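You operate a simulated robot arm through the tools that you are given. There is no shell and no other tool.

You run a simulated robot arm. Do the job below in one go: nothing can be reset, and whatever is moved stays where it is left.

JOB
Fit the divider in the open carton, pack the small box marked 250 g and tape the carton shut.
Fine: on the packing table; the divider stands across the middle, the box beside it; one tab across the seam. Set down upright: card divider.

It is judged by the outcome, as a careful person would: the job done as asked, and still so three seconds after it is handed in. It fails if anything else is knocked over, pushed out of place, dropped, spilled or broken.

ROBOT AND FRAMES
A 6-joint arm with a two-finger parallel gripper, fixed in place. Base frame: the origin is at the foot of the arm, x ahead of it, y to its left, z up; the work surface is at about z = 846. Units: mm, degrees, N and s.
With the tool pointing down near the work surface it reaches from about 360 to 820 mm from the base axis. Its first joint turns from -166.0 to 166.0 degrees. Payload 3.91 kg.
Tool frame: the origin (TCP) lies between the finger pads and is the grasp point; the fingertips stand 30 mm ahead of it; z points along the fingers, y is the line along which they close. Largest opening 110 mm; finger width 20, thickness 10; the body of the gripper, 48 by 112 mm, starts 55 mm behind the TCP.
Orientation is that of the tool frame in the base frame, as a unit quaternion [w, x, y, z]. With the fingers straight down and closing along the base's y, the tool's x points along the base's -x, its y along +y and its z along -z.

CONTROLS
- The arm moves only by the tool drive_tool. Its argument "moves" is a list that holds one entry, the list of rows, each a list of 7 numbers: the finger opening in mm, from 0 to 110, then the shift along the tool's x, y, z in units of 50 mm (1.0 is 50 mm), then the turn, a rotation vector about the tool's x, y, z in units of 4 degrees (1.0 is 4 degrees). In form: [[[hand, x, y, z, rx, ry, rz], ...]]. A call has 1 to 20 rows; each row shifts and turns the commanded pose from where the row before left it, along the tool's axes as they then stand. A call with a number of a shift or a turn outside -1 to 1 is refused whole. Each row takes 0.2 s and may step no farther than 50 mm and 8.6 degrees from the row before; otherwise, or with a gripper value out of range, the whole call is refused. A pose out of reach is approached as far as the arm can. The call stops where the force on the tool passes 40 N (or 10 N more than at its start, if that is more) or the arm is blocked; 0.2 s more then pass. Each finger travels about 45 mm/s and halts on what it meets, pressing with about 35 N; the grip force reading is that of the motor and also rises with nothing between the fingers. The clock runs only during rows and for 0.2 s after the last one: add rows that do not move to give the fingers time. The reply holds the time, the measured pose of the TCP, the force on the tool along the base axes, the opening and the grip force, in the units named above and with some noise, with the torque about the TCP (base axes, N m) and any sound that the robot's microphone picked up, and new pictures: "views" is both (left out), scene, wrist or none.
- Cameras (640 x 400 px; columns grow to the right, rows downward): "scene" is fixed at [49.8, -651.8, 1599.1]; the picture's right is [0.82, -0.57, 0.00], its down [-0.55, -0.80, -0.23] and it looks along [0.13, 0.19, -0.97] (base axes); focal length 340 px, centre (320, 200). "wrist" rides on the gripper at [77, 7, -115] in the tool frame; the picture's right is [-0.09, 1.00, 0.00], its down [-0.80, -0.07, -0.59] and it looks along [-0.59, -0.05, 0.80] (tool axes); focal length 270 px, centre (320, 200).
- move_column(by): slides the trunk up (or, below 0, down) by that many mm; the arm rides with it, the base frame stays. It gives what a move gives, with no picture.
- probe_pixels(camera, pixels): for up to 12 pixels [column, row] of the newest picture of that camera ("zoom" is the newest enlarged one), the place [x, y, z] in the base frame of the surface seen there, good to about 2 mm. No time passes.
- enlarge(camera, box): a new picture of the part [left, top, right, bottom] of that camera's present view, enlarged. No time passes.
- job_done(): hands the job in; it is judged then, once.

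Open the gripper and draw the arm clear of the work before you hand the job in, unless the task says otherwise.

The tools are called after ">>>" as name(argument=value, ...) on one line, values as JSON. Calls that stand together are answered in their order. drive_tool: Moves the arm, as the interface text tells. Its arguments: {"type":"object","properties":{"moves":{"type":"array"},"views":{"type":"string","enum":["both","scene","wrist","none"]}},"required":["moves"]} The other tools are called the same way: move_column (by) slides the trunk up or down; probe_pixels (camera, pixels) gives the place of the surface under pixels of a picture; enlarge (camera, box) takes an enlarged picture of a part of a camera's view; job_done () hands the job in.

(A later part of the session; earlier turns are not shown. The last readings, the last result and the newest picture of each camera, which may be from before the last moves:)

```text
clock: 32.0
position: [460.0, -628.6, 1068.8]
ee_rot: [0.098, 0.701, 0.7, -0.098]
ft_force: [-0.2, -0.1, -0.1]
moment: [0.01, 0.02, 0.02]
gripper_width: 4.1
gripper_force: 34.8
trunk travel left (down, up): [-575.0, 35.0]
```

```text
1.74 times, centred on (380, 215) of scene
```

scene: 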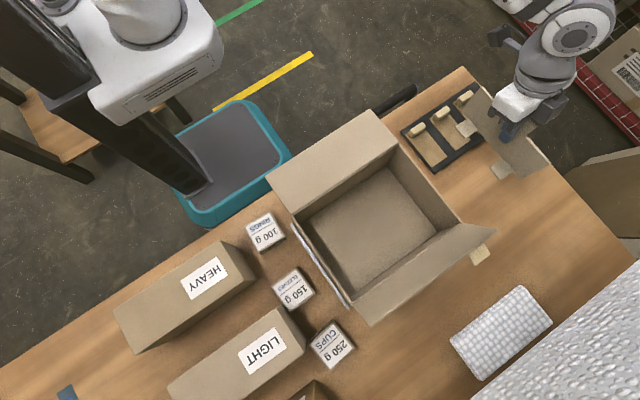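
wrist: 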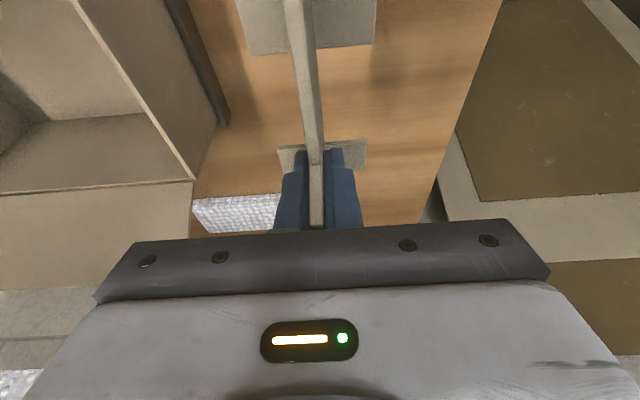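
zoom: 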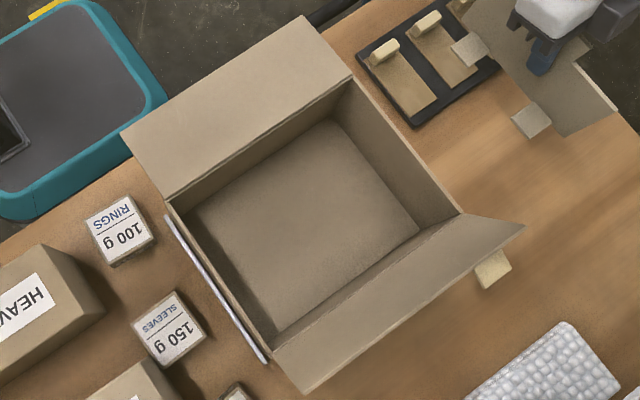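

>>> probe_pixels(camera="zoom", pixels=[[352, 80], [385, 150], [365, 165], [345, 145], [410, 225], [278, 328], [195, 215], [215, 270], [300, 300], [172, 205], [225, 290], [265, 200]])

>>> probe_pixels(camera="zoom", pixels=[[304, 18], [128, 135], [340, 60], [200, 185], [180, 240], [260, 350], [490, 268], [508, 265], [478, 270], [310, 385], [520, 228], [400, 310]])

```text
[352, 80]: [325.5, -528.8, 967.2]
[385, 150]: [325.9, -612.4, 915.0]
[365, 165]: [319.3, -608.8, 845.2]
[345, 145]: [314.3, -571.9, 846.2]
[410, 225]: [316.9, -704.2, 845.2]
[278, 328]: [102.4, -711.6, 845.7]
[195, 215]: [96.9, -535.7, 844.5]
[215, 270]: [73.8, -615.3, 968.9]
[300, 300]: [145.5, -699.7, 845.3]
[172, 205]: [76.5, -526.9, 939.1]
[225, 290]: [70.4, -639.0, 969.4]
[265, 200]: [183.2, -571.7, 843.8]
```

```text
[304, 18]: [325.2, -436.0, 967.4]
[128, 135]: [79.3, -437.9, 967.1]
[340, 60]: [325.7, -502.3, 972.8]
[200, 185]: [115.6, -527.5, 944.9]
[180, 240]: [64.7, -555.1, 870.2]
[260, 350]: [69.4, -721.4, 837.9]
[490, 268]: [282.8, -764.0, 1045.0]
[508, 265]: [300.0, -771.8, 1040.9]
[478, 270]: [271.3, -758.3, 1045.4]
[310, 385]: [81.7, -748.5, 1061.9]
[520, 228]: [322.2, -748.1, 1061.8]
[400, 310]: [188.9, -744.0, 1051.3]
```

Interior spans x≈76–325, y≈-527…-717, so the divider goes to x≈201, y≈-622. I raise it another ~20 mm and carry it slowly in -x over the carton.

>>> drive_tool(moves=[[[0, 0, -0.03, -0.03, 0, 0, 0], [0, 0, -0.07, -0.056, 0, 0, 0], [0, 0, -0.12, -0.056, 0, 0, 0], [0, 0, -0.17, -0.056, 0, 0, 0], [0, 0, -0.2, -0.056, 0, 0, 0], [0, 0, -0.2, -0.056, 0, 0, 0], [0, 0, -0.2, -0.056, 0, 0, 0], [0, 0, -0.2, -0.056, 0, 0, 0], [0, 0, -0.2, -0.03, 0, 0, 0], [0, 0, -0.2, 0, 0, 0, 0], [0, 0, -0.2, 0, 0, 0, 0], [0, 0, -0.2, 0, 0, 0, 0], [0, 0, -0.2, 0, 0, 0, 0], [0, 0, -0.2, 0, 0, 0, 0], [0, 0, -0.2, 0, 0, 0, 0], [0, 0, -0.2, 0, 0, 0, 0], [0, 0, -0.2, 0, 0, 0, 0], [0, 0, -0.2, 0, 0, 0, 0], [0, 0, -0.13, 0, 0, 0, 0], [0, 0, -0.06, 0, 0, 0, 0]]], views="both")

>>> enlarge(camera="wrist", box=[250, 80, 400, 250])

```text
clock: 36.2
position: [291.6, -624.2, 1089.8]
ee_rot: [0.098, 0.7, 0.7, -0.099]
ft_force: [0.5, 1.0, -0.3]
moment: [0.01, 0.01, -0.02]
gripper_width: 4.3
gripper_force: 35.0
trunk travel left (down, up): [-575.0, 35.0]
```

scene: 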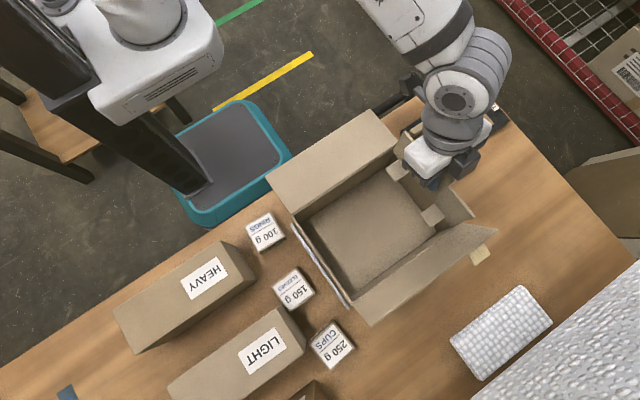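
wrist: 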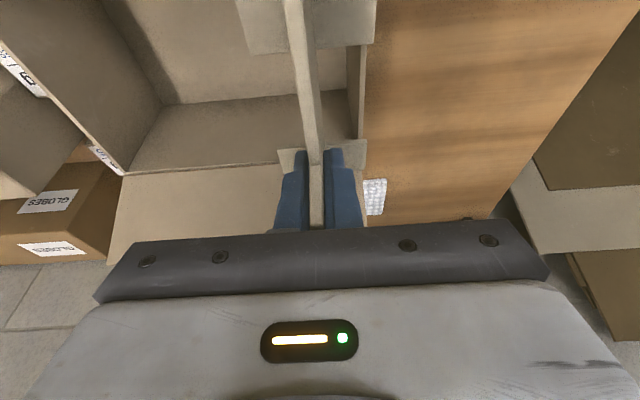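

```text
2.35 times, centred on (325, 165) of wrist
```

zoom: 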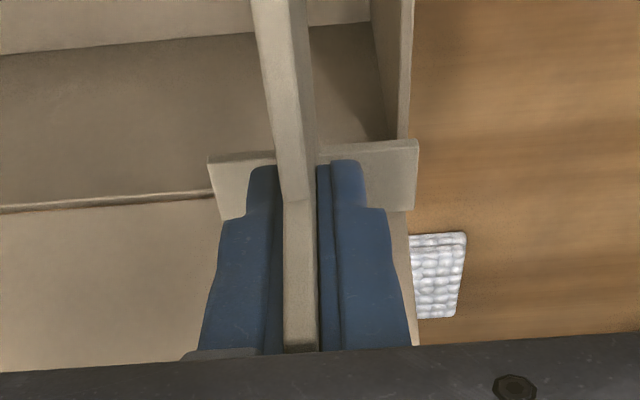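

Still no slip at (292,-624,1090). I carry it the remaining ~90 mm to x≈201.

>>> drive_tool(moves=[[[0, 0.01, -0.05, 0, 0, 0, 0], [0, 0.01, -0.1, 0, 0, 0, 0], [0, 0.01, -0.15, -0.005, 0, 0, 0], [0, 0.01, -0.2, -0.005, 0, 0, 0], [0, 0, -0.2, 0, 0, 0, 0], [0, 0, -0.2, 0, 0, 0, 0], [0, 0, -0.2, 0, 0, 0, 0], [0, 0, -0.2, 0, 0, 0, 0], [0, 0, -0.2, 0, 0, 0, 0], [0, 0, -0.16, 0, 0, 0, 0], [0, 0, -0.1, 0, 0, 0, 0], [0, 0, -0.05, 0, 0, 0, 0], [0, 0, 0, 0, 0, 0, 0]]], views="both")

>>> enlarge(camera="scene", box=[280, 100, 480, 290])

```text
clock: 39.0
position: [200.3, -621.4, 1090.9]
ee_rot: [0.099, 0.699, 0.701, -0.098]
ft_force: [0.9, -0.5, -0.7]
moment: [0.05, 0.04, -0.01]
gripper_width: 4.2
gripper_force: 35.2
trunk travel left (down, up): [-575.0, 35.0]
```

scene: 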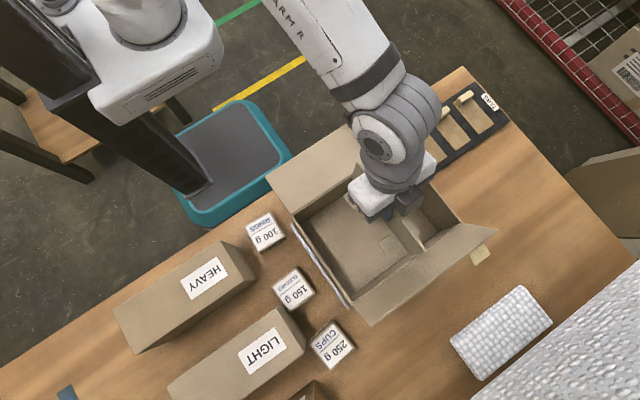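
wrist: 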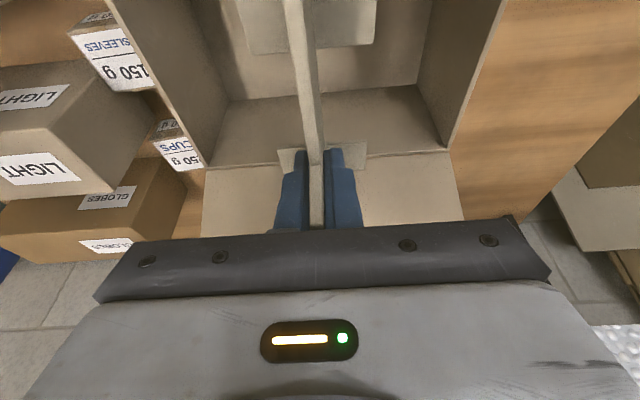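

```text
2.11 times, centred on (380, 195) of scene
```

zoom: 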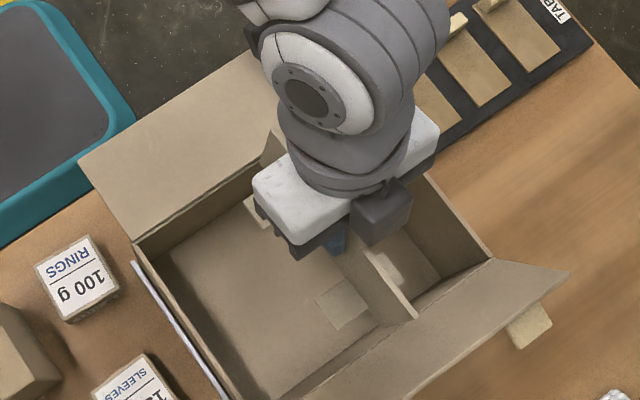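

The divider hangs over the carton's middle. I probe its ends and foot to check clearance to both walls before lowering.

>>> probe_pixels(camera="zoom", pixels=[[412, 316], [405, 300], [340, 305], [345, 325], [262, 205], [250, 210], [275, 140], [330, 300], [355, 295], [490, 262], [415, 355]])

```text
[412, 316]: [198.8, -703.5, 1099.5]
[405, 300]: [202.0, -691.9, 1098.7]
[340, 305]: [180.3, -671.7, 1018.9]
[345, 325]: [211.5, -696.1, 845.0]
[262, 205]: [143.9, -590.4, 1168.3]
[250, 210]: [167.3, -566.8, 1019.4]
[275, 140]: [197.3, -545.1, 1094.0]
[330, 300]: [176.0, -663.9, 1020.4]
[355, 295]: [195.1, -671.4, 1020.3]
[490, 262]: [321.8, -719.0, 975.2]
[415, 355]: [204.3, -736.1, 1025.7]
```

It is centred (y≈-542…-704, x≈200) with ~13 mm free at each end. I lower it slowly into the carton, stopping about 20 mm above the floor.

>>> drive_tool(moves=[[[0, 0.015, 0, 0.051, 0, 0, 0], [0, 0.03, 0, 0.102, 0, 0, 0], [0, 0.0442, 0, 0.1538, 0, 0, 0], [0, 0.0442, 0, 0.1538, 0, 0, 0], [0, 0.0442, 0, 0.1538, 0, 0, 0], [0, 0.0442, 0, 0.1538, 0, 0, 0], [0, 0.0442, 0, 0.1538, 0, 0, 0], [0, 0.0442, 0, 0.1538, 0, 0, 0], [0, 0.0442, 0, 0.1538, 0, 0, 0], [0, 0.0442, 0, 0.1538, 0, 0, 0], [0, 0.0442, 0, 0.1538, 0, 0, 0], [0, 0.0442, 0, 0.1538, 0, 0, 0], [0, 0.0442, 0, 0.1538, 0, 0, 0], [0, 0.0442, 0, 0.1538, 0, 0, 0], [0, 0.0442, 0, 0.1538, 0, 0, 0], [0, 0.0442, 0, 0.1538, 0, 0, 0], [0, 0.0442, 0, 0.1538, 0, 0, 0], [0, 0.0442, 0, 0.1538, 0, 0, 0], [0, 0.03, 0, 0.102, 0, 0, 0], [0, 0.015, 0, 0.051, 0, 0, 0]]], views="both")

>>> enlarge(camera="scene", box=[280, 100, 480, 290])

```text
clock: 43.2
position: [201.9, -621.5, 945.5]
ee_rot: [0.099, 0.7, 0.7, -0.098]
ft_force: [-0.3, 1.0, -0.1]
moment: [-0.02, 0.0, -0.02]
gripper_width: 4.4
gripper_force: 35.0
trunk travel left (down, up): [-575.0, 35.0]
```

scene: 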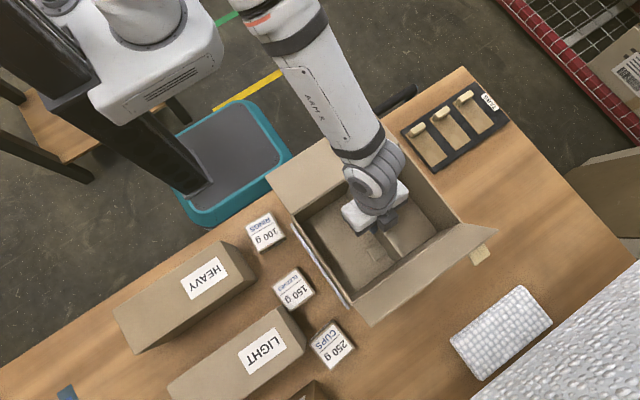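
wrist: 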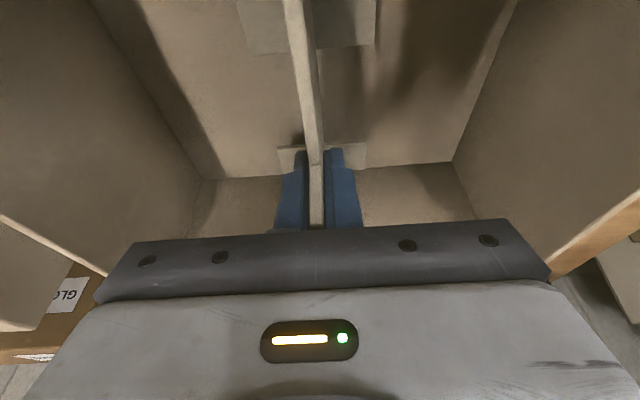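

```text
2.11 times, centred on (380, 195) of scene
```

zoom: 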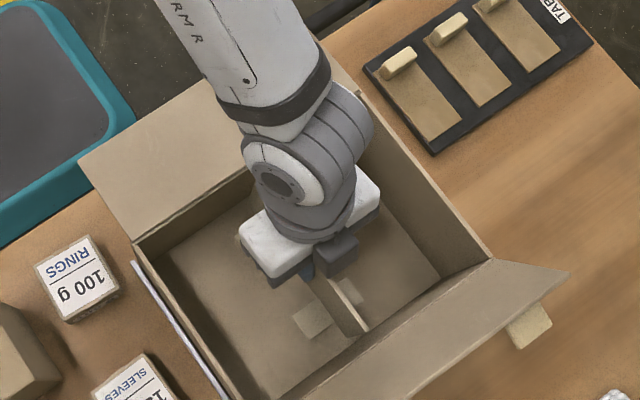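

The divider hangs inside, clear of all walls. I lower the rest gently until it touches the floor.

>>> drive_tool(moves=[[[0, 0.0166, 0, 0.0577, 0, 0, 0], [0, 0.0166, 0, 0.0577, 0, 0, 0], [0, 0.0166, 0, 0.0577, 0, 0, 0], [0, 0.0166, 0, 0.0577, 0, 0, 0], [0, 0.0166, 0, 0.0577, 0, 0, 0], [0, 0.0166, 0, 0.0577, 0, 0, 0], [0, 0.0166, 0, 0.0577, 0, 0, 0], [0, 0.0055, 0, 0.0192, 0, 0, 0], [0, 0.0055, 0, 0.0192, 0, 0, 0], [0, 0, 0, 0, 0, 0, 0]]], views="scene")

>>> enlarge(camera="scene", box=[280, 100, 480, 290])

```text
clock: 45.4
position: [200.5, -622.3, 921.7]
ee_rot: [0.098, 0.7, 0.701, -0.098]
ft_force: [0.5, -0.1, -0.7]
moment: [0.0, -0.03, 0.01]
gripper_width: 4.1
gripper_force: 35.3
trunk travel left (down, up): [-575.0, 35.0]
```

scene: 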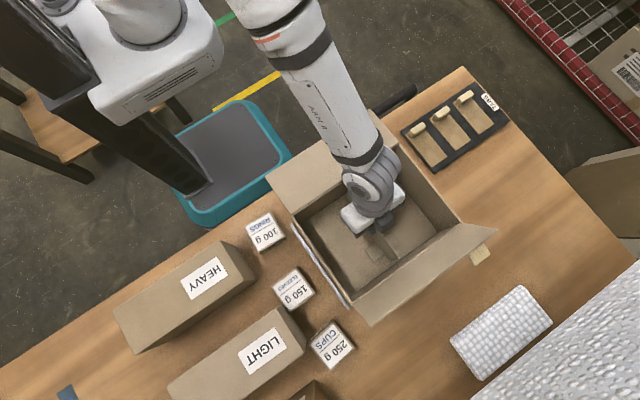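

```text
2.11 times, centred on (380, 195) of scene
```

zoom: 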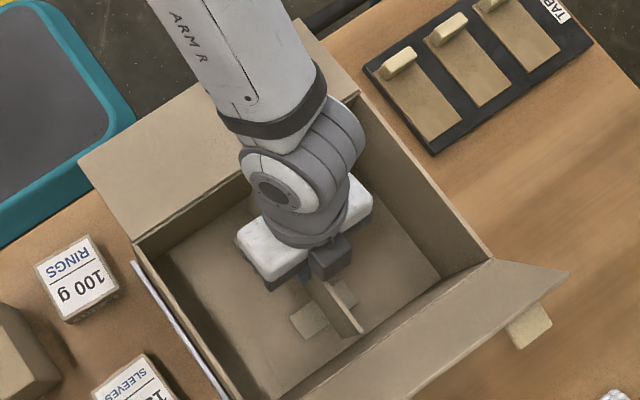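

>>> probe_pixels(camera="zoom", pixels=[[310, 320], [300, 318], [280, 330], [335, 345], [360, 330], [345, 295]])

>>> drive_tool(moves=[[[0, 0.0055, 0, 0.0192, 0, 0, 0], [0, 0.0055, 0, 0.0192, 0, 0, 0], [0, 0, 0, 0, 0, 0, 0]]], views="scene")

```text
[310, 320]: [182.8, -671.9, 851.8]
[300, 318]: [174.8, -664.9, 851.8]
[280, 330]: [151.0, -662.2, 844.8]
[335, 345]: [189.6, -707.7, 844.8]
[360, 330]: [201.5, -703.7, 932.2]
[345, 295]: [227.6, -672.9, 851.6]
```

```text
clock: 46.2
position: [201.5, -621.1, 921.4]
ee_rot: [0.098, 0.7, 0.7, -0.099]
ft_force: [0.4, -0.5, 1.4]
moment: [0.12, -0.02, 0.0]
gripper_width: 4.5
gripper_force: 35.3
trunk travel left (down, up): [-575.0, 35.0]
```

scene: 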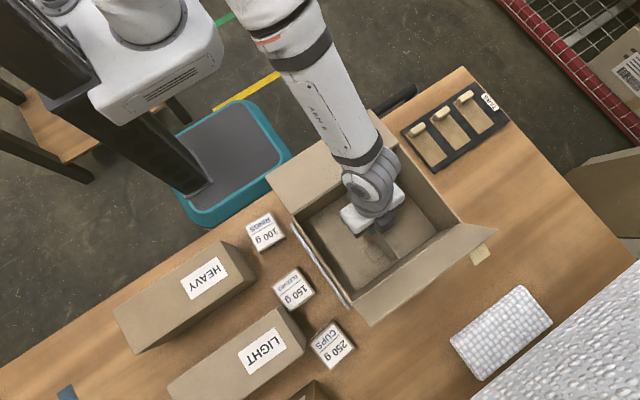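

Contact is just beginning (1.4 N, 0.12 N m); I lower one more millimetre, then open the fingers to release.

>>> drive_tool(moves=[[[0, 0.0055, 0, 0.0192, 0, 0, 0], [0, 0, 0, 0, 0, 0, 0], [8, 0, 0, 0, 0, 0, 0], [16, 0, 0, 0, 0, 0, 0], [26, 0, 0, 0, 0, 0, 0], [40, 0, 0, 0, 0, 0, 0], [40, 0, 0, 0, 0, 0, 0]]], views="both")

>>> enlarge(camera="wrist", box=[230, 60, 410, 250])

```text
clock: 47.8
position: [200.9, -620.9, 919.2]
ee_rot: [0.099, 0.7, 0.7, -0.099]
ft_force: [-0.4, 0.5, -0.3]
moment: [0.01, -0.04, 0.01]
gripper_width: 39.7
gripper_force: 0.0
trunk travel left (down, up): [-575.0, 35.0]
```

scene: 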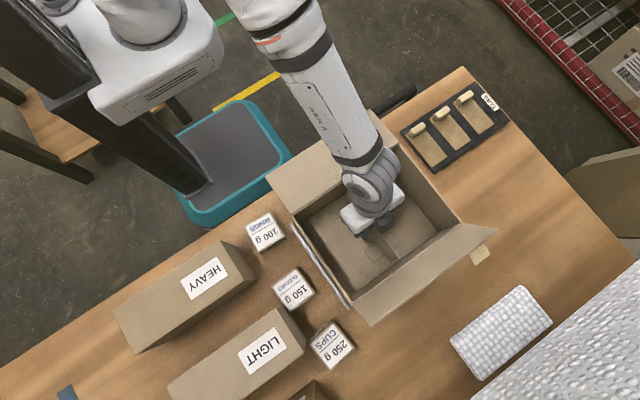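
wrist: 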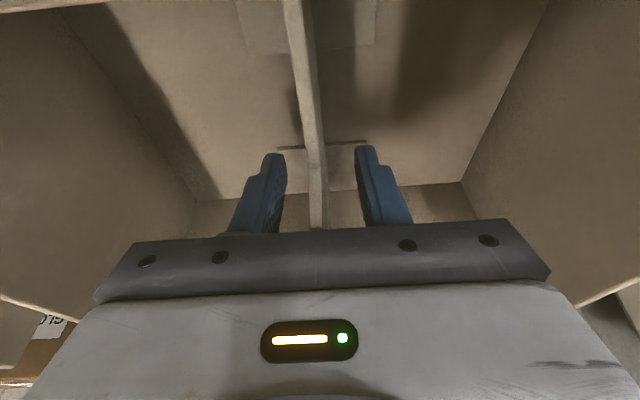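

```text
2.11 times, centred on (320, 155) of wrist
```

zoom: 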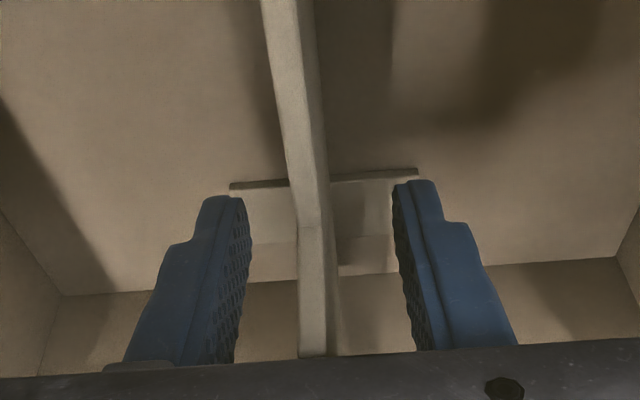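

The divider stands freely between the open fingers. I raise the gripper straight up out of the carton.

>>> drive_tool(moves=[[[40, -0.055, 0, -0.192, 0, 0, 0], [40, -0.11, 0, -0.385, 0, 0, 0], [40, -0.166, 0, -0.577, 0, 0, 0], [40, -0.2, 0, -0.7, 0, 0, 0], [40, -0.2, 0, -0.7, 0, 0, 0], [40, -0.2, 0, -0.7, 0, 0, 0], [40, -0.2, 0, -0.7, 0, 0, 0]]], views="both")

>>> enlarge(camera="scene", box=[280, 100, 480, 290])

```text
clock: 49.4
position: [201.6, -620.4, 1125.8]
ee_rot: [0.098, 0.7, 0.7, -0.098]
ft_force: [-0.4, 0.0, 0.8]
moment: [0.0, 0.0, 0.02]
gripper_width: 40.1
gripper_force: 0.1
trunk travel left (down, up): [-575.0, 35.0]
```

scene: 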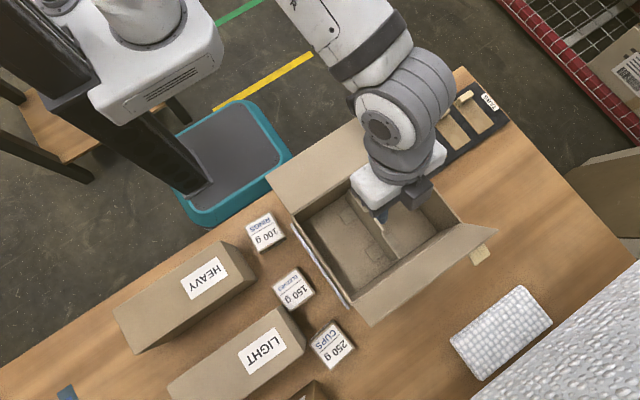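
wrist: 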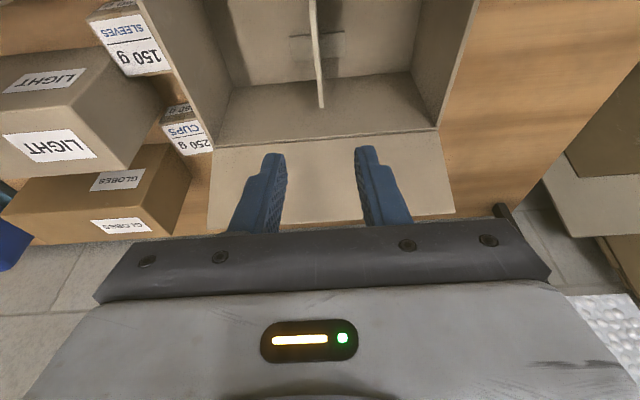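

```text
2.11 times, centred on (380, 195) of scene
```

zoom: 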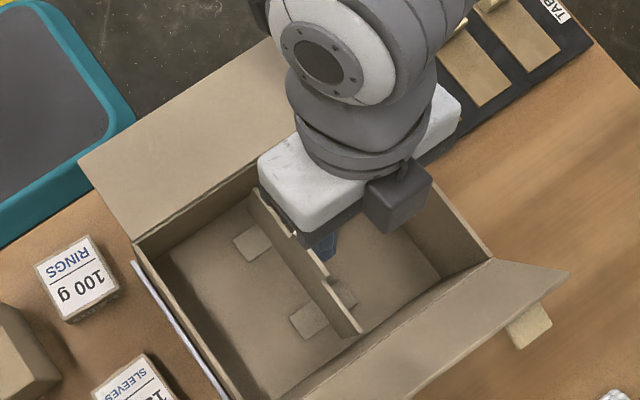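

The divider stands in the carton's middle. Now I examine the 250 g box and its neighbours for a grasp.

>>> enlarge(camera="scene", box=[240, 250, 400, 400])

```text
2.67 times, centred on (320, 325) of scene
```

zoom: 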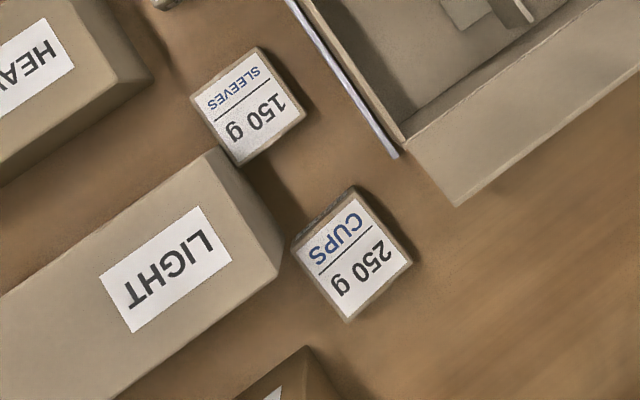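

>>> probe_pixels(camera="zoom", pixels=[[353, 193], [410, 262], [348, 316], [298, 252], [325, 225], [385, 228], [378, 292], [322, 285], [278, 270], [215, 152], [250, 220], [395, 155]])

>>> probe_pixels(camera="zoom", pixels=[[240, 160], [302, 115], [265, 50], [195, 100], [275, 300], [305, 350], [455, 205], [405, 145], [318, 205], [330, 240], [420, 250], [270, 250]])

```text
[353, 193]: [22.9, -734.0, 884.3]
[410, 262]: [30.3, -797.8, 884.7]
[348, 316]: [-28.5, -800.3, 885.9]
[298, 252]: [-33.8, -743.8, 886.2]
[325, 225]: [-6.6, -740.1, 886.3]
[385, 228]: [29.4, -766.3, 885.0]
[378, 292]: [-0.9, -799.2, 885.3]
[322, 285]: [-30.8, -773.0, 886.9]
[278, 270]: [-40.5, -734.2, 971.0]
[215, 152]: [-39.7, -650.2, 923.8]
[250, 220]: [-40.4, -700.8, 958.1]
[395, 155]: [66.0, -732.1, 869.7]
```

```text
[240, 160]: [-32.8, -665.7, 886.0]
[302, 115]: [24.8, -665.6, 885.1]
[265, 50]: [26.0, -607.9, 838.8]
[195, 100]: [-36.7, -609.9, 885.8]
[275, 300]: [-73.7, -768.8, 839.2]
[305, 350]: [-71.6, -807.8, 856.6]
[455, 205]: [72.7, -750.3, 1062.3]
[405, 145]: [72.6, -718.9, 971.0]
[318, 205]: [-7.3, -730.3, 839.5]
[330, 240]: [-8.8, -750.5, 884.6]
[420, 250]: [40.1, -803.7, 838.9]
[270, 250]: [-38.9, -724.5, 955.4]
```

The 250 g box spans x≈-32…30, y≈-737…-801, top z≈885; LIGHT's face ends at y≈-735, x≤-40. I check how wide the wrist is near the tool, since the far flap stands close by (x≥72).

>>> enlarge(camera="scene", box=[320, 20, 480, 240])

```text
1.82 times, centred on (400, 130) of scene
```

zoom: 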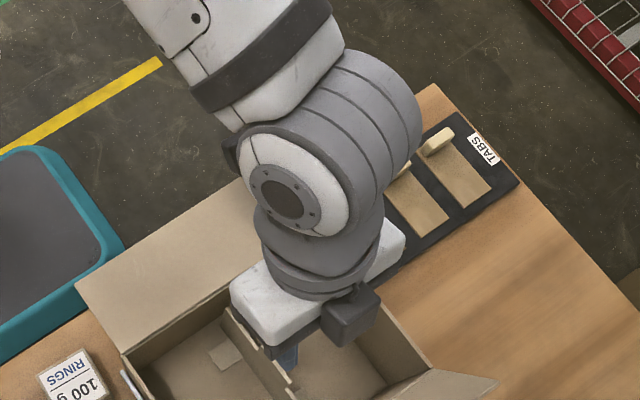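

>>> probe_pixels(camera="zoom", pixels=[[245, 285], [400, 235], [350, 315], [375, 300], [340, 345], [265, 255], [375, 235], [285, 195], [345, 200], [415, 110], [255, 150], [300, 290]])

```text
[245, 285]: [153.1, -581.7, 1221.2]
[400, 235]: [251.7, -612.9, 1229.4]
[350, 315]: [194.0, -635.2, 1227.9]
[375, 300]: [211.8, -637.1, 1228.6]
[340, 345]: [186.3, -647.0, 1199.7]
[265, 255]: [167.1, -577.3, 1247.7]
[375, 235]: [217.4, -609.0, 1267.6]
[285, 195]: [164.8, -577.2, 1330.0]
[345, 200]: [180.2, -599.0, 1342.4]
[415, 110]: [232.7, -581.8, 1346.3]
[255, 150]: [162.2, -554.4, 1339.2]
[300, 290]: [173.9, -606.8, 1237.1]
```

The wrist is narrow in x, but a small block sits on one side of the gripper body, so I plan to grasp the box closing along y in the original orientation. I probe LIGHT and GLOBES in the wrist view for clearance.

>>> probe_pixels(camera="wrist", pixels=[[190, 130], [205, 128], [165, 135], [185, 108], [168, 108], [118, 182], [180, 190], [60, 145], [150, 95], [125, 165], [100, 15], [130, 30]])

>>> enlarge(camera="wrist", box=[0, 0, 260, 240])

```text
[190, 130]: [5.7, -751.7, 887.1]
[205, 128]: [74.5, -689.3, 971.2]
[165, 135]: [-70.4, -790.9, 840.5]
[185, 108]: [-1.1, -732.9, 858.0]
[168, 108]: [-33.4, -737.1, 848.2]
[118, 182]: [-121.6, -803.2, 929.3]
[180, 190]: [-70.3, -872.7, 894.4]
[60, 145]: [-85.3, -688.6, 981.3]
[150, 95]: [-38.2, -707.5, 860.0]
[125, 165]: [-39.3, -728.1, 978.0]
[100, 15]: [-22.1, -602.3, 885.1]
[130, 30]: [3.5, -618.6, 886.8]
```

```text
1.67 times, centred on (130, 120) of wrist
```

zoom: 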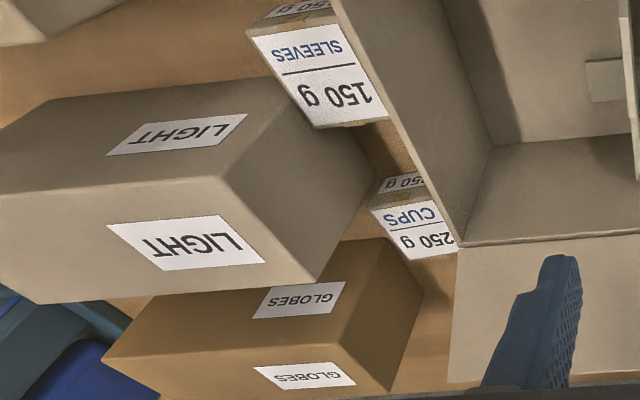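

LIGHT's top is ~981 with its corner near (-39,-735); GLOBES stays at x<-70. I'll grasp the box closing along x (best clearance), so I remove the tilt and move above it at safe height, then turn about 6° to match its slight rotation.

>>> drive_tool(moves=[[[60, 0, 0, 0, 0, 1, 0], [80, 0, 0, 0, 0, 1, 0], [84, 0, 0, 0, 0, 1, 0], [84, 0, 0, 0, 0, 1, 0], [84, -0.495, -0.679, -0.05, 0, 0, 0], [84, -0.495, -0.679, -0.05, 0, 0, 0], [84, -0.495, -0.679, -0.05, 0, 0, 0], [84, -0.495, -0.679, -0.05, 0, 0, 0], [84, -0.495, -0.679, 0, 0, 0, 0], [84, -0.495, -0.679, 0, 0, 0, 0], [84, 0, 0, 0, 0, 0, -1], [84, 0, 0, 0, 0, 0, -0.5]]], views="both")

```text
clock: 52.0
position: [-2.5, -746.9, 1129.5]
ee_rot: [0.0, 0.669, 0.744, 0.0]
ft_force: [-0.1, 0.1, 0.3]
moment: [0.02, -0.01, 0.02]
gripper_width: 83.9
gripper_force: 0.0
out of reach, approached as far as the arm can: row 10
trunk travel left (down, up): [-575.0, 35.0]
```

scene: 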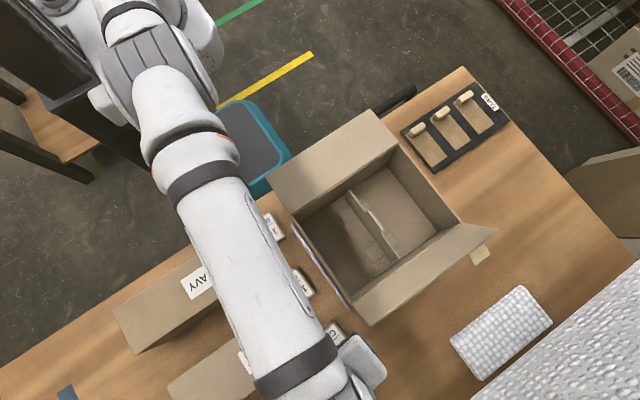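
wrist: 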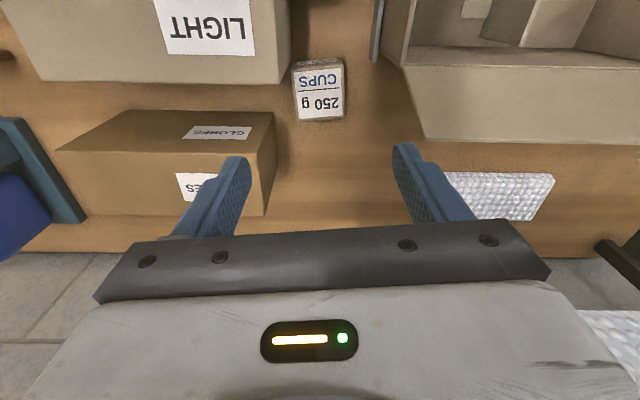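

The arm is at (-2.5,-747,1129). The 250 g box is at (320,92) in the wrist view; I enlarge and probe its corners to get its orientation.

>>> enlarge(camera="wrist", box=[270, 40, 370, 140])

```text
4.00 times, centred on (320, 90) of wrist
```

zoom: 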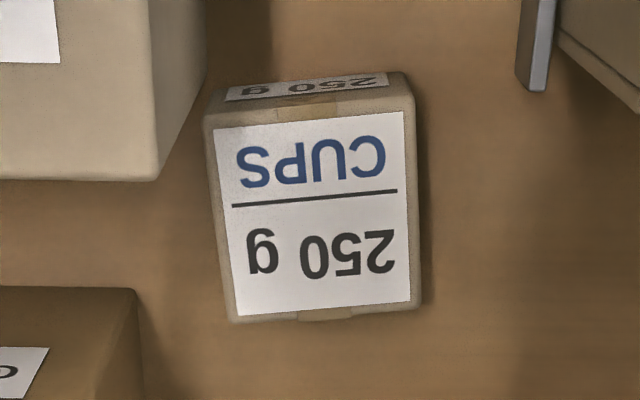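

>>> probe_pixels(camera="zoom", pixels=[[210, 122], [408, 100], [236, 316], [416, 303], [222, 220], [412, 200], [320, 110], [325, 308], [155, 178], [150, 60], [132, 292], [320, 210]])

```text
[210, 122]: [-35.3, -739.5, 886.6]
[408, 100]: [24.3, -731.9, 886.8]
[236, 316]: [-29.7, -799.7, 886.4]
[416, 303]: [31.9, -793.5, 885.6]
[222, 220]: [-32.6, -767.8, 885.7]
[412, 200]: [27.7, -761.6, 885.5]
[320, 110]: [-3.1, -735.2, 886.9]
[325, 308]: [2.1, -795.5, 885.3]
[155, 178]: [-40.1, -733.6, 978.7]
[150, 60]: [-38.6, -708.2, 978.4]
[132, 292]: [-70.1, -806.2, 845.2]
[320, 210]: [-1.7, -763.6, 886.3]
```

The box is centred at about (-2,-766) and turned ~6°, matching the gripper now. I descend to z≈1010 while moving out to y≈-767.

>>> drive_tool(moves=[[[84, 0, 0, 0.6, 0, 0, 0], [84, 0, 0, 0.6, 0, 0, 0], [84, -0.2, -0.018, 0.6, 0, 0, 0], [84, -0.2, -0.018, 0.6, 0, 0, 0], [84, 0, 0, 0, 0, 0, 0]]], views="both")

```text
clock: 53.2
position: [-0.7, -767.6, 1010.3]
ee_rot: [0.0, 0.669, 0.744, 0.0]
ft_force: [1.1, -0.7, 0.0]
moment: [-0.03, -0.04, 0.0]
gripper_width: 83.9
gripper_force: 0.1
trunk travel left (down, up): [-575.0, 35.0]
```

scene: 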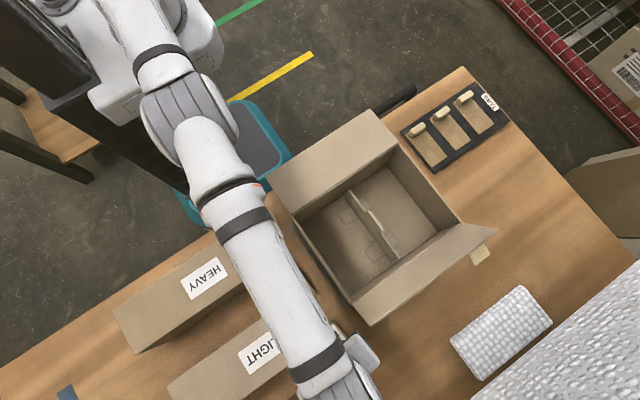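
wrist: 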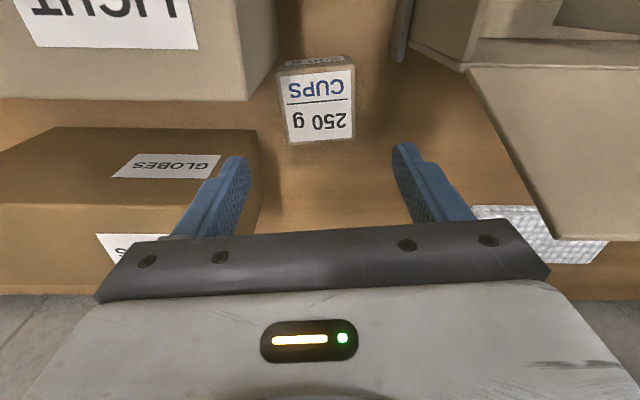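

Clear so far. I descend to z≈880 around the box with the fingers open at 84 mm.

>>> drive_tool(moves=[[[84, 0, -0.02, 0.5, 0, 0, 0], [84, 0, -0.01, 0.5, 0, 0, 0], [84, 0, 0, 0.5, 0, 0, 0], [84, 0, 0, 0.4, 0, 0, 0], [84, 0, 0, 0.3, 0, 0, 0], [84, 0, 0, 0.2, 0, 0, 0], [84, 0, 0, 0.2, 0, 0, 0], [84, 0, 0, 0, 0, 0, 0]]], views="both")

```text
clock: 55.0
position: [-2.3, -766.9, 878.8]
ee_rot: [-0.001, 0.669, 0.743, 0.0]
ft_force: [-0.3, -0.3, -0.4]
moment: [-0.04, 0.0, 0.0]
gripper_width: 84.1
gripper_force: 0.1
trunk travel left (down, up): [-575.0, 35.0]
```

scene: 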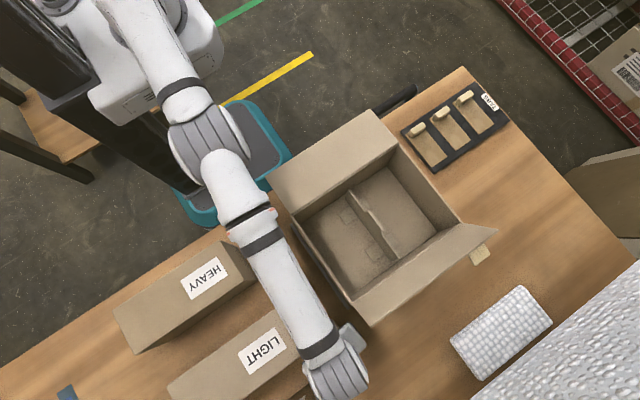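
wrist: 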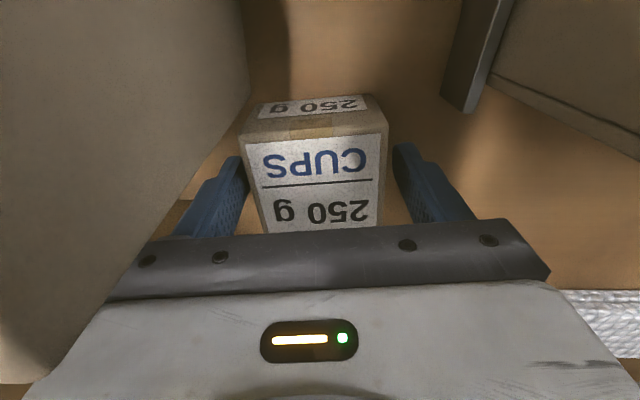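

The box sits squarely between the fingers. I close on it and hold.

>>> drive_tool(moves=[[[72, 0, 0, 0, 0, 0, 0], [64, 0, 0, 0, 0, 0, 0], [50, 0, 0, 0, 0, 0, 0], [20, 0, 0, 0, 0, 0, 0], [0, 0, 0, 0, 0, 0, 0], [0, 0, 0, 0, 0, 0, 0]]], views="wrist")

```text
clock: 56.4
position: [-3.0, -768.0, 880.3]
ee_rot: [0.0, 0.669, 0.743, 0.0]
ft_force: [-0.8, 0.3, 0.4]
moment: [-0.05, 0.12, 0.0]
gripper_width: 65.8
gripper_force: 34.6
trunk travel left (down, up): [-575.0, 35.0]
```

wrist: 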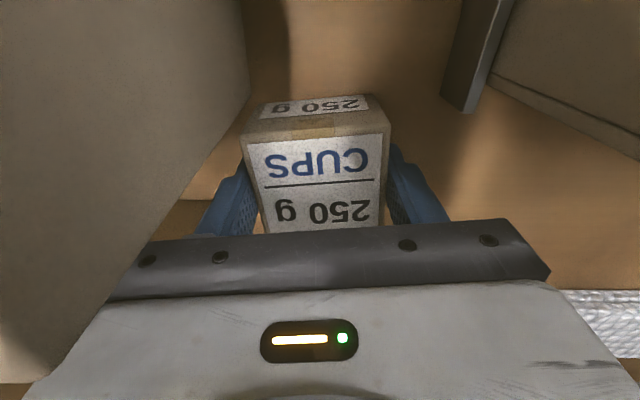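

Gripped firmly (65.8 mm, 35 N). I lift straight up slowly with a gentle start to avoid slipping.

>>> drive_tool(moves=[[[0, 0, 0, -0.02, 0, 0, 0], [0, 0, 0, -0.04, 0, 0, 0], [0, 0, 0, -0.08, 0, 0, 0], [0, 0, 0, -0.12, 0, 0, 0], [0, 0, 0, -0.16, 0, 0, 0], [0, 0, 0, -0.16, 0, 0, 0], [0, 0, 0, -0.16, 0, 0, 0], [0, 0, 0, -0.12, 0, 0, 0], [0, 0, 0, -0.08, 0, 0, 0], [0, 0, 0, -0.04, 0, 0, 0], [0, 0, 0, 0, 0, 0, 0]]], views="both")

```text
clock: 58.8
position: [-1.7, -768.3, 929.0]
ee_rot: [-0.001, 0.669, 0.743, 0.001]
ft_force: [-0.7, -0.1, -2.8]
moment: [-0.03, -0.04, -0.02]
gripper_width: 65.6
gripper_force: 34.9
trunk travel left (down, up): [-575.0, 35.0]
```

scene: 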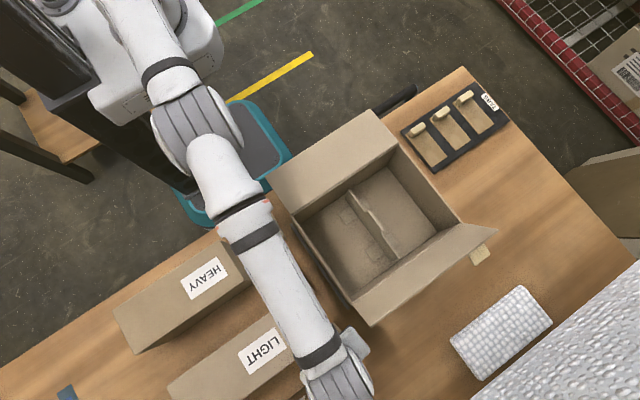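
wrist: 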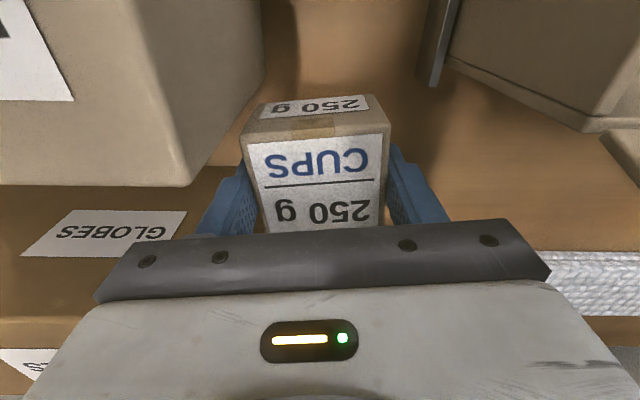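

Lifted without slipping (about 2.8 N of load). I continue straight up until the box's bottom is above LIGHT's top.

>>> drive_tool(moves=[[[0, 0, 0, -0.04, 0, 0, 0], [0, 0, 0, -0.1, 0, 0, 0], [0, 0, 0, -0.16, 0, 0, 0], [0, 0, 0, -0.2, 0, 0, 0], [0, 0, 0, -0.2, 0, 0, 0], [0, 0, 0, -0.2, 0, 0, 0], [0, 0, 0, -0.2, 0, 0, 0], [0, 0, 0, -0.2, 0, 0, 0], [0, 0, 0, -0.2, 0, 0, 0], [0, 0, 0, -0.2, 0, 0, 0], [0, 0, 0, -0.2, 0, 0, 0], [0, 0, 0, -0.14, 0, 0, 0], [0, 0, 0, -0.08, 0, 0, 0], [0, 0, 0, -0.04, 0, 0, 0], [0, 0, 0, 0, 0, 0, 0]]], views="wrist")

```text
clock: 62.0
position: [-2.3, -766.4, 1037.0]
ee_rot: [0.0, 0.669, 0.743, 0.0]
ft_force: [1.4, -0.4, -3.1]
moment: [0.0, -0.01, -0.02]
gripper_width: 65.6
gripper_force: 35.2
trunk travel left (down, up): [-575.0, 35.0]
```

wrist: 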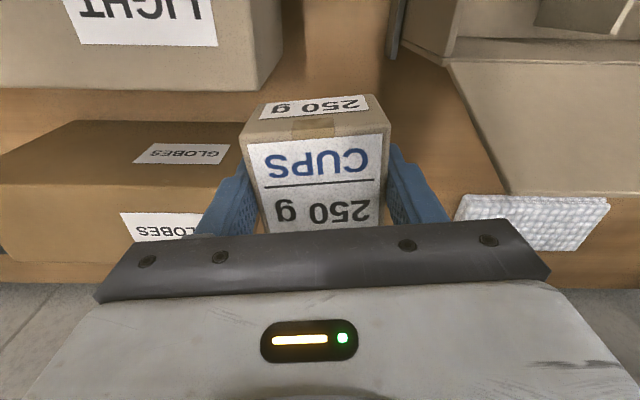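

The box bottom is at ~996, above LIGHT. I rise slightly more and move back in +y to y≈-617, away from the far flap.

>>> drive_tool(moves=[[[0, 0.05, 0.005, -0.08, 0, 0, 0], [0, 0.1, 0.01, -0.12, 0, 0, 0], [0, 0.15, 0.016, -0.12, 0, 0, 0], [0, 0.2, 0.021, -0.08, 0, 0, 0], [0, 0.2, 0.021, 0, 0, 0, 0], [0, 0.2, 0.021, 0, 0, 0, 0], [0, 0.2, 0.021, 0, 0, 0, 0], [0, 0.2, 0.021, 0, 0, 0, 0], [0, 0.2, 0.021, 0, 0, 0, 0], [0, 0.2, 0.021, 0, 0, 0, 0], [0, 0.2, 0.021, 0, 0, 0, 0], [0, 0.2, 0.021, 0, 0, 0, 0], [0, 0.2, 0.021, 0, 0, 0, 0], [0, 0.2, 0.021, 0, 0, 0, 0], [0, 0.2, 0.021, 0, 0, 0, 0], [0, 0.15, 0.016, 0, 0, 0, 0], [0, 0.1, 0.01, 0, 0, 0, 0], [0, 0.05, 0.005, 0, 0, 0, 0]]], views="both")

```text
clock: 65.8
position: [-3.0, -616.3, 1056.5]
ee_rot: [0.0, 0.669, 0.743, 0.0]
ft_force: [-1.0, -0.7, -2.9]
moment: [-0.01, -0.04, 0.0]
gripper_width: 65.4
gripper_force: 35.5
trunk travel left (down, up): [-575.0, 35.0]
```

scene: 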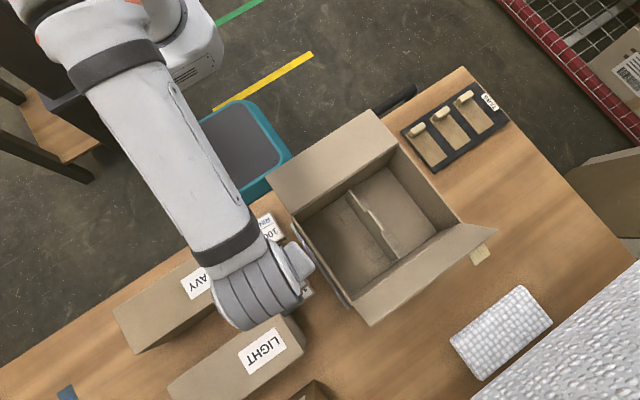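
wrist: 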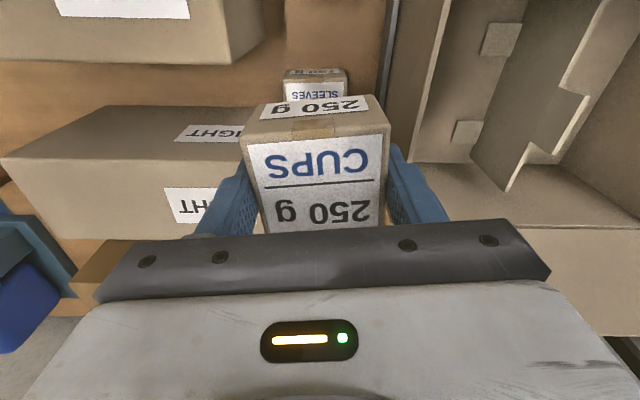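

I carry the box in +x over the left compartment (x≈126).

>>> drive_tool(moves=[[[0, -0.007, 0.05, 0, 0, 0, 0], [0, -0.014, 0.1, 0, 0, 0, 0], [0, -0.022, 0.15, 0, 0, 0, 0], [0, -0.029, 0.2, 0, 0, 0, 0], [0, -0.029, 0.2, 0, 0, 0, 0], [0, -0.029, 0.2, 0, 0, 0, 0], [0, -0.029, 0.2, 0, 0, 0, 0], [0, -0.029, 0.2, 0, 0, 0, 0], [0, -0.029, 0.2, 0, 0, 0, 0], [0, -0.029, 0.2, 0, 0, 0, 0], [0, -0.029, 0.2, 0, 0, 0, 0], [0, -0.029, 0.2, 0, 0, 0, 0], [0, -0.029, 0.2, 0, 0, 0, 0], [0, -0.022, 0.15, 0, 0, 0, 0], [0, -0.014, 0.1, 0, 0, 0, 0], [0, -0.007, 0.05, 0, 0, 0, 0]]], views="wrist")

```text
clock: 69.2
position: [129.6, -622.2, 1055.5]
ee_rot: [0.0, 0.669, 0.743, 0.001]
ft_force: [-0.3, -1.3, -2.4]
moment: [-0.03, 0.03, 0.0]
gripper_width: 65.5
gripper_force: 35.3
trunk travel left (down, up): [-575.0, 35.0]
```

wrist: 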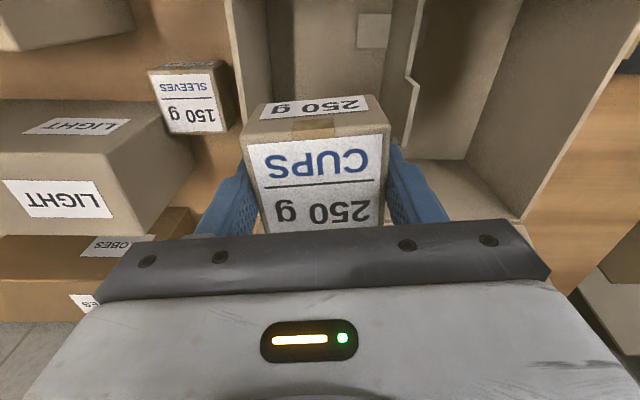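

The box hangs over the left compartment at (130,-622). I rotate the gripper 84° so its narrow side faces the wall and divider.

>>> drive_tool(moves=[[[0, 0, 0, 0, 0, 0, -0.5], [0, 0, 0, 0, 0, 0, -1], [0, 0, 0, 0, 0, 0, -1], [0, 0, 0, 0, 0, 0, -1], [0, 0, 0, 0, 0, 0, -1], [0, 0, 0, 0, 0, 0, -1], [0, 0, 0, 0, 0, 0, -1], [0, 0, 0, 0, 0, 0, -1], [0, 0, 0, 0, 0, 0, -1], [0, 0, 0, 0, 0, 0, -1], [0, 0, 0, 0, 0, 0, -1], [0, 0, 0, 0, 0, 0, -1], [0, 0, 0, 0, 0, 0, -1], [0, 0, 0, 0, 0, 0, -1], [0, 0, 0, 0, 0, 0, -1], [0, 0, 0, 0, 0, 0, -1], [0, 0, 0, 0, 0, 0, -1], [0, 0, 0, 0, 0, 0, -1], [0, 0, 0, 0, 0, 0, -1], [0, 0, 0, 0, 0, 0, -0.5]]], views="none")

>>> drive_tool(moves=[[[0, 0, 0, 0, 0, 0, -0.5], [0, 0, 0, 0, 0, 0, -1], [0, 0, 0, 0, 0, 0, -0.5], [0, 0, 0, 0, 0, 0, 0]]], views="both")

>>> enlarge(camera="scene", box=[260, 100, 480, 320])

```text
clock: 73.4
position: [128.9, -622.1, 1056.2]
ee_rot: [0.0, 0.07, 0.998, 0.0]
ft_force: [0.1, 1.0, -2.6]
moment: [-0.04, -0.01, -0.02]
gripper_width: 65.7
gripper_force: 34.8
trunk travel left (down, up): [-575.0, 35.0]
```

```text
clock: 74.4
position: [129.1, -622.2, 1056.9]
ee_rot: [0.001, -0.001, 1.0, 0.0]
ft_force: [0.1, 0.2, -3.4]
moment: [0.0, 0.03, 0.01]
gripper_width: 65.7
gripper_force: 34.5
trunk travel left (down, up): [-575.0, 35.0]
```

scene: 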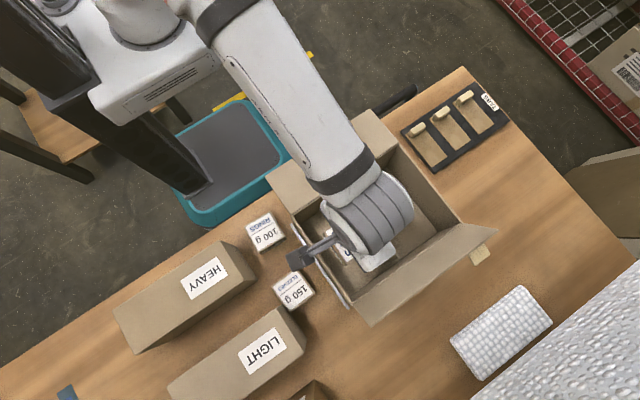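
wrist: 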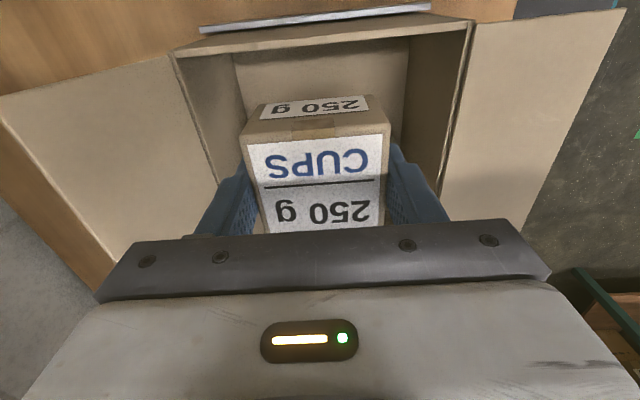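

```text
1.82 times, centred on (370, 210) of scene
```

zoom: 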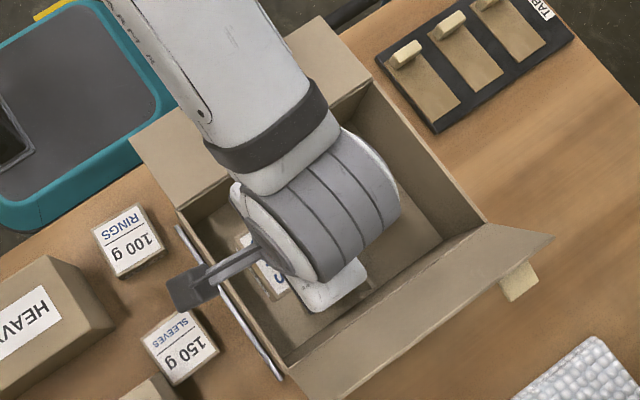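

The camera head on its bracket is visible at zoom (190,290), extending over the carton's left wall; I probe its height and the box position to check clearance.

>>> probe_pixels(camera="zoom", pixels=[[178, 285], [200, 290], [210, 298], [190, 300], [235, 265], [250, 258], [320, 300], [355, 275], [245, 240], [265, 285], [215, 275], [175, 300]])

```text
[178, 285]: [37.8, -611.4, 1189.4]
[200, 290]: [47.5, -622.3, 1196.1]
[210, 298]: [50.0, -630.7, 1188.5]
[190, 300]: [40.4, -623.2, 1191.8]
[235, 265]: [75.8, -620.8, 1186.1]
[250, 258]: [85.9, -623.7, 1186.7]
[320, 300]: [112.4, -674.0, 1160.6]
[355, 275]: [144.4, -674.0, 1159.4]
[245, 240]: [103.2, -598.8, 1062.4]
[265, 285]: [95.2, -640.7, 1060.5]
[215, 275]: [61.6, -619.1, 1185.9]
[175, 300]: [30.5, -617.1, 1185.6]
```

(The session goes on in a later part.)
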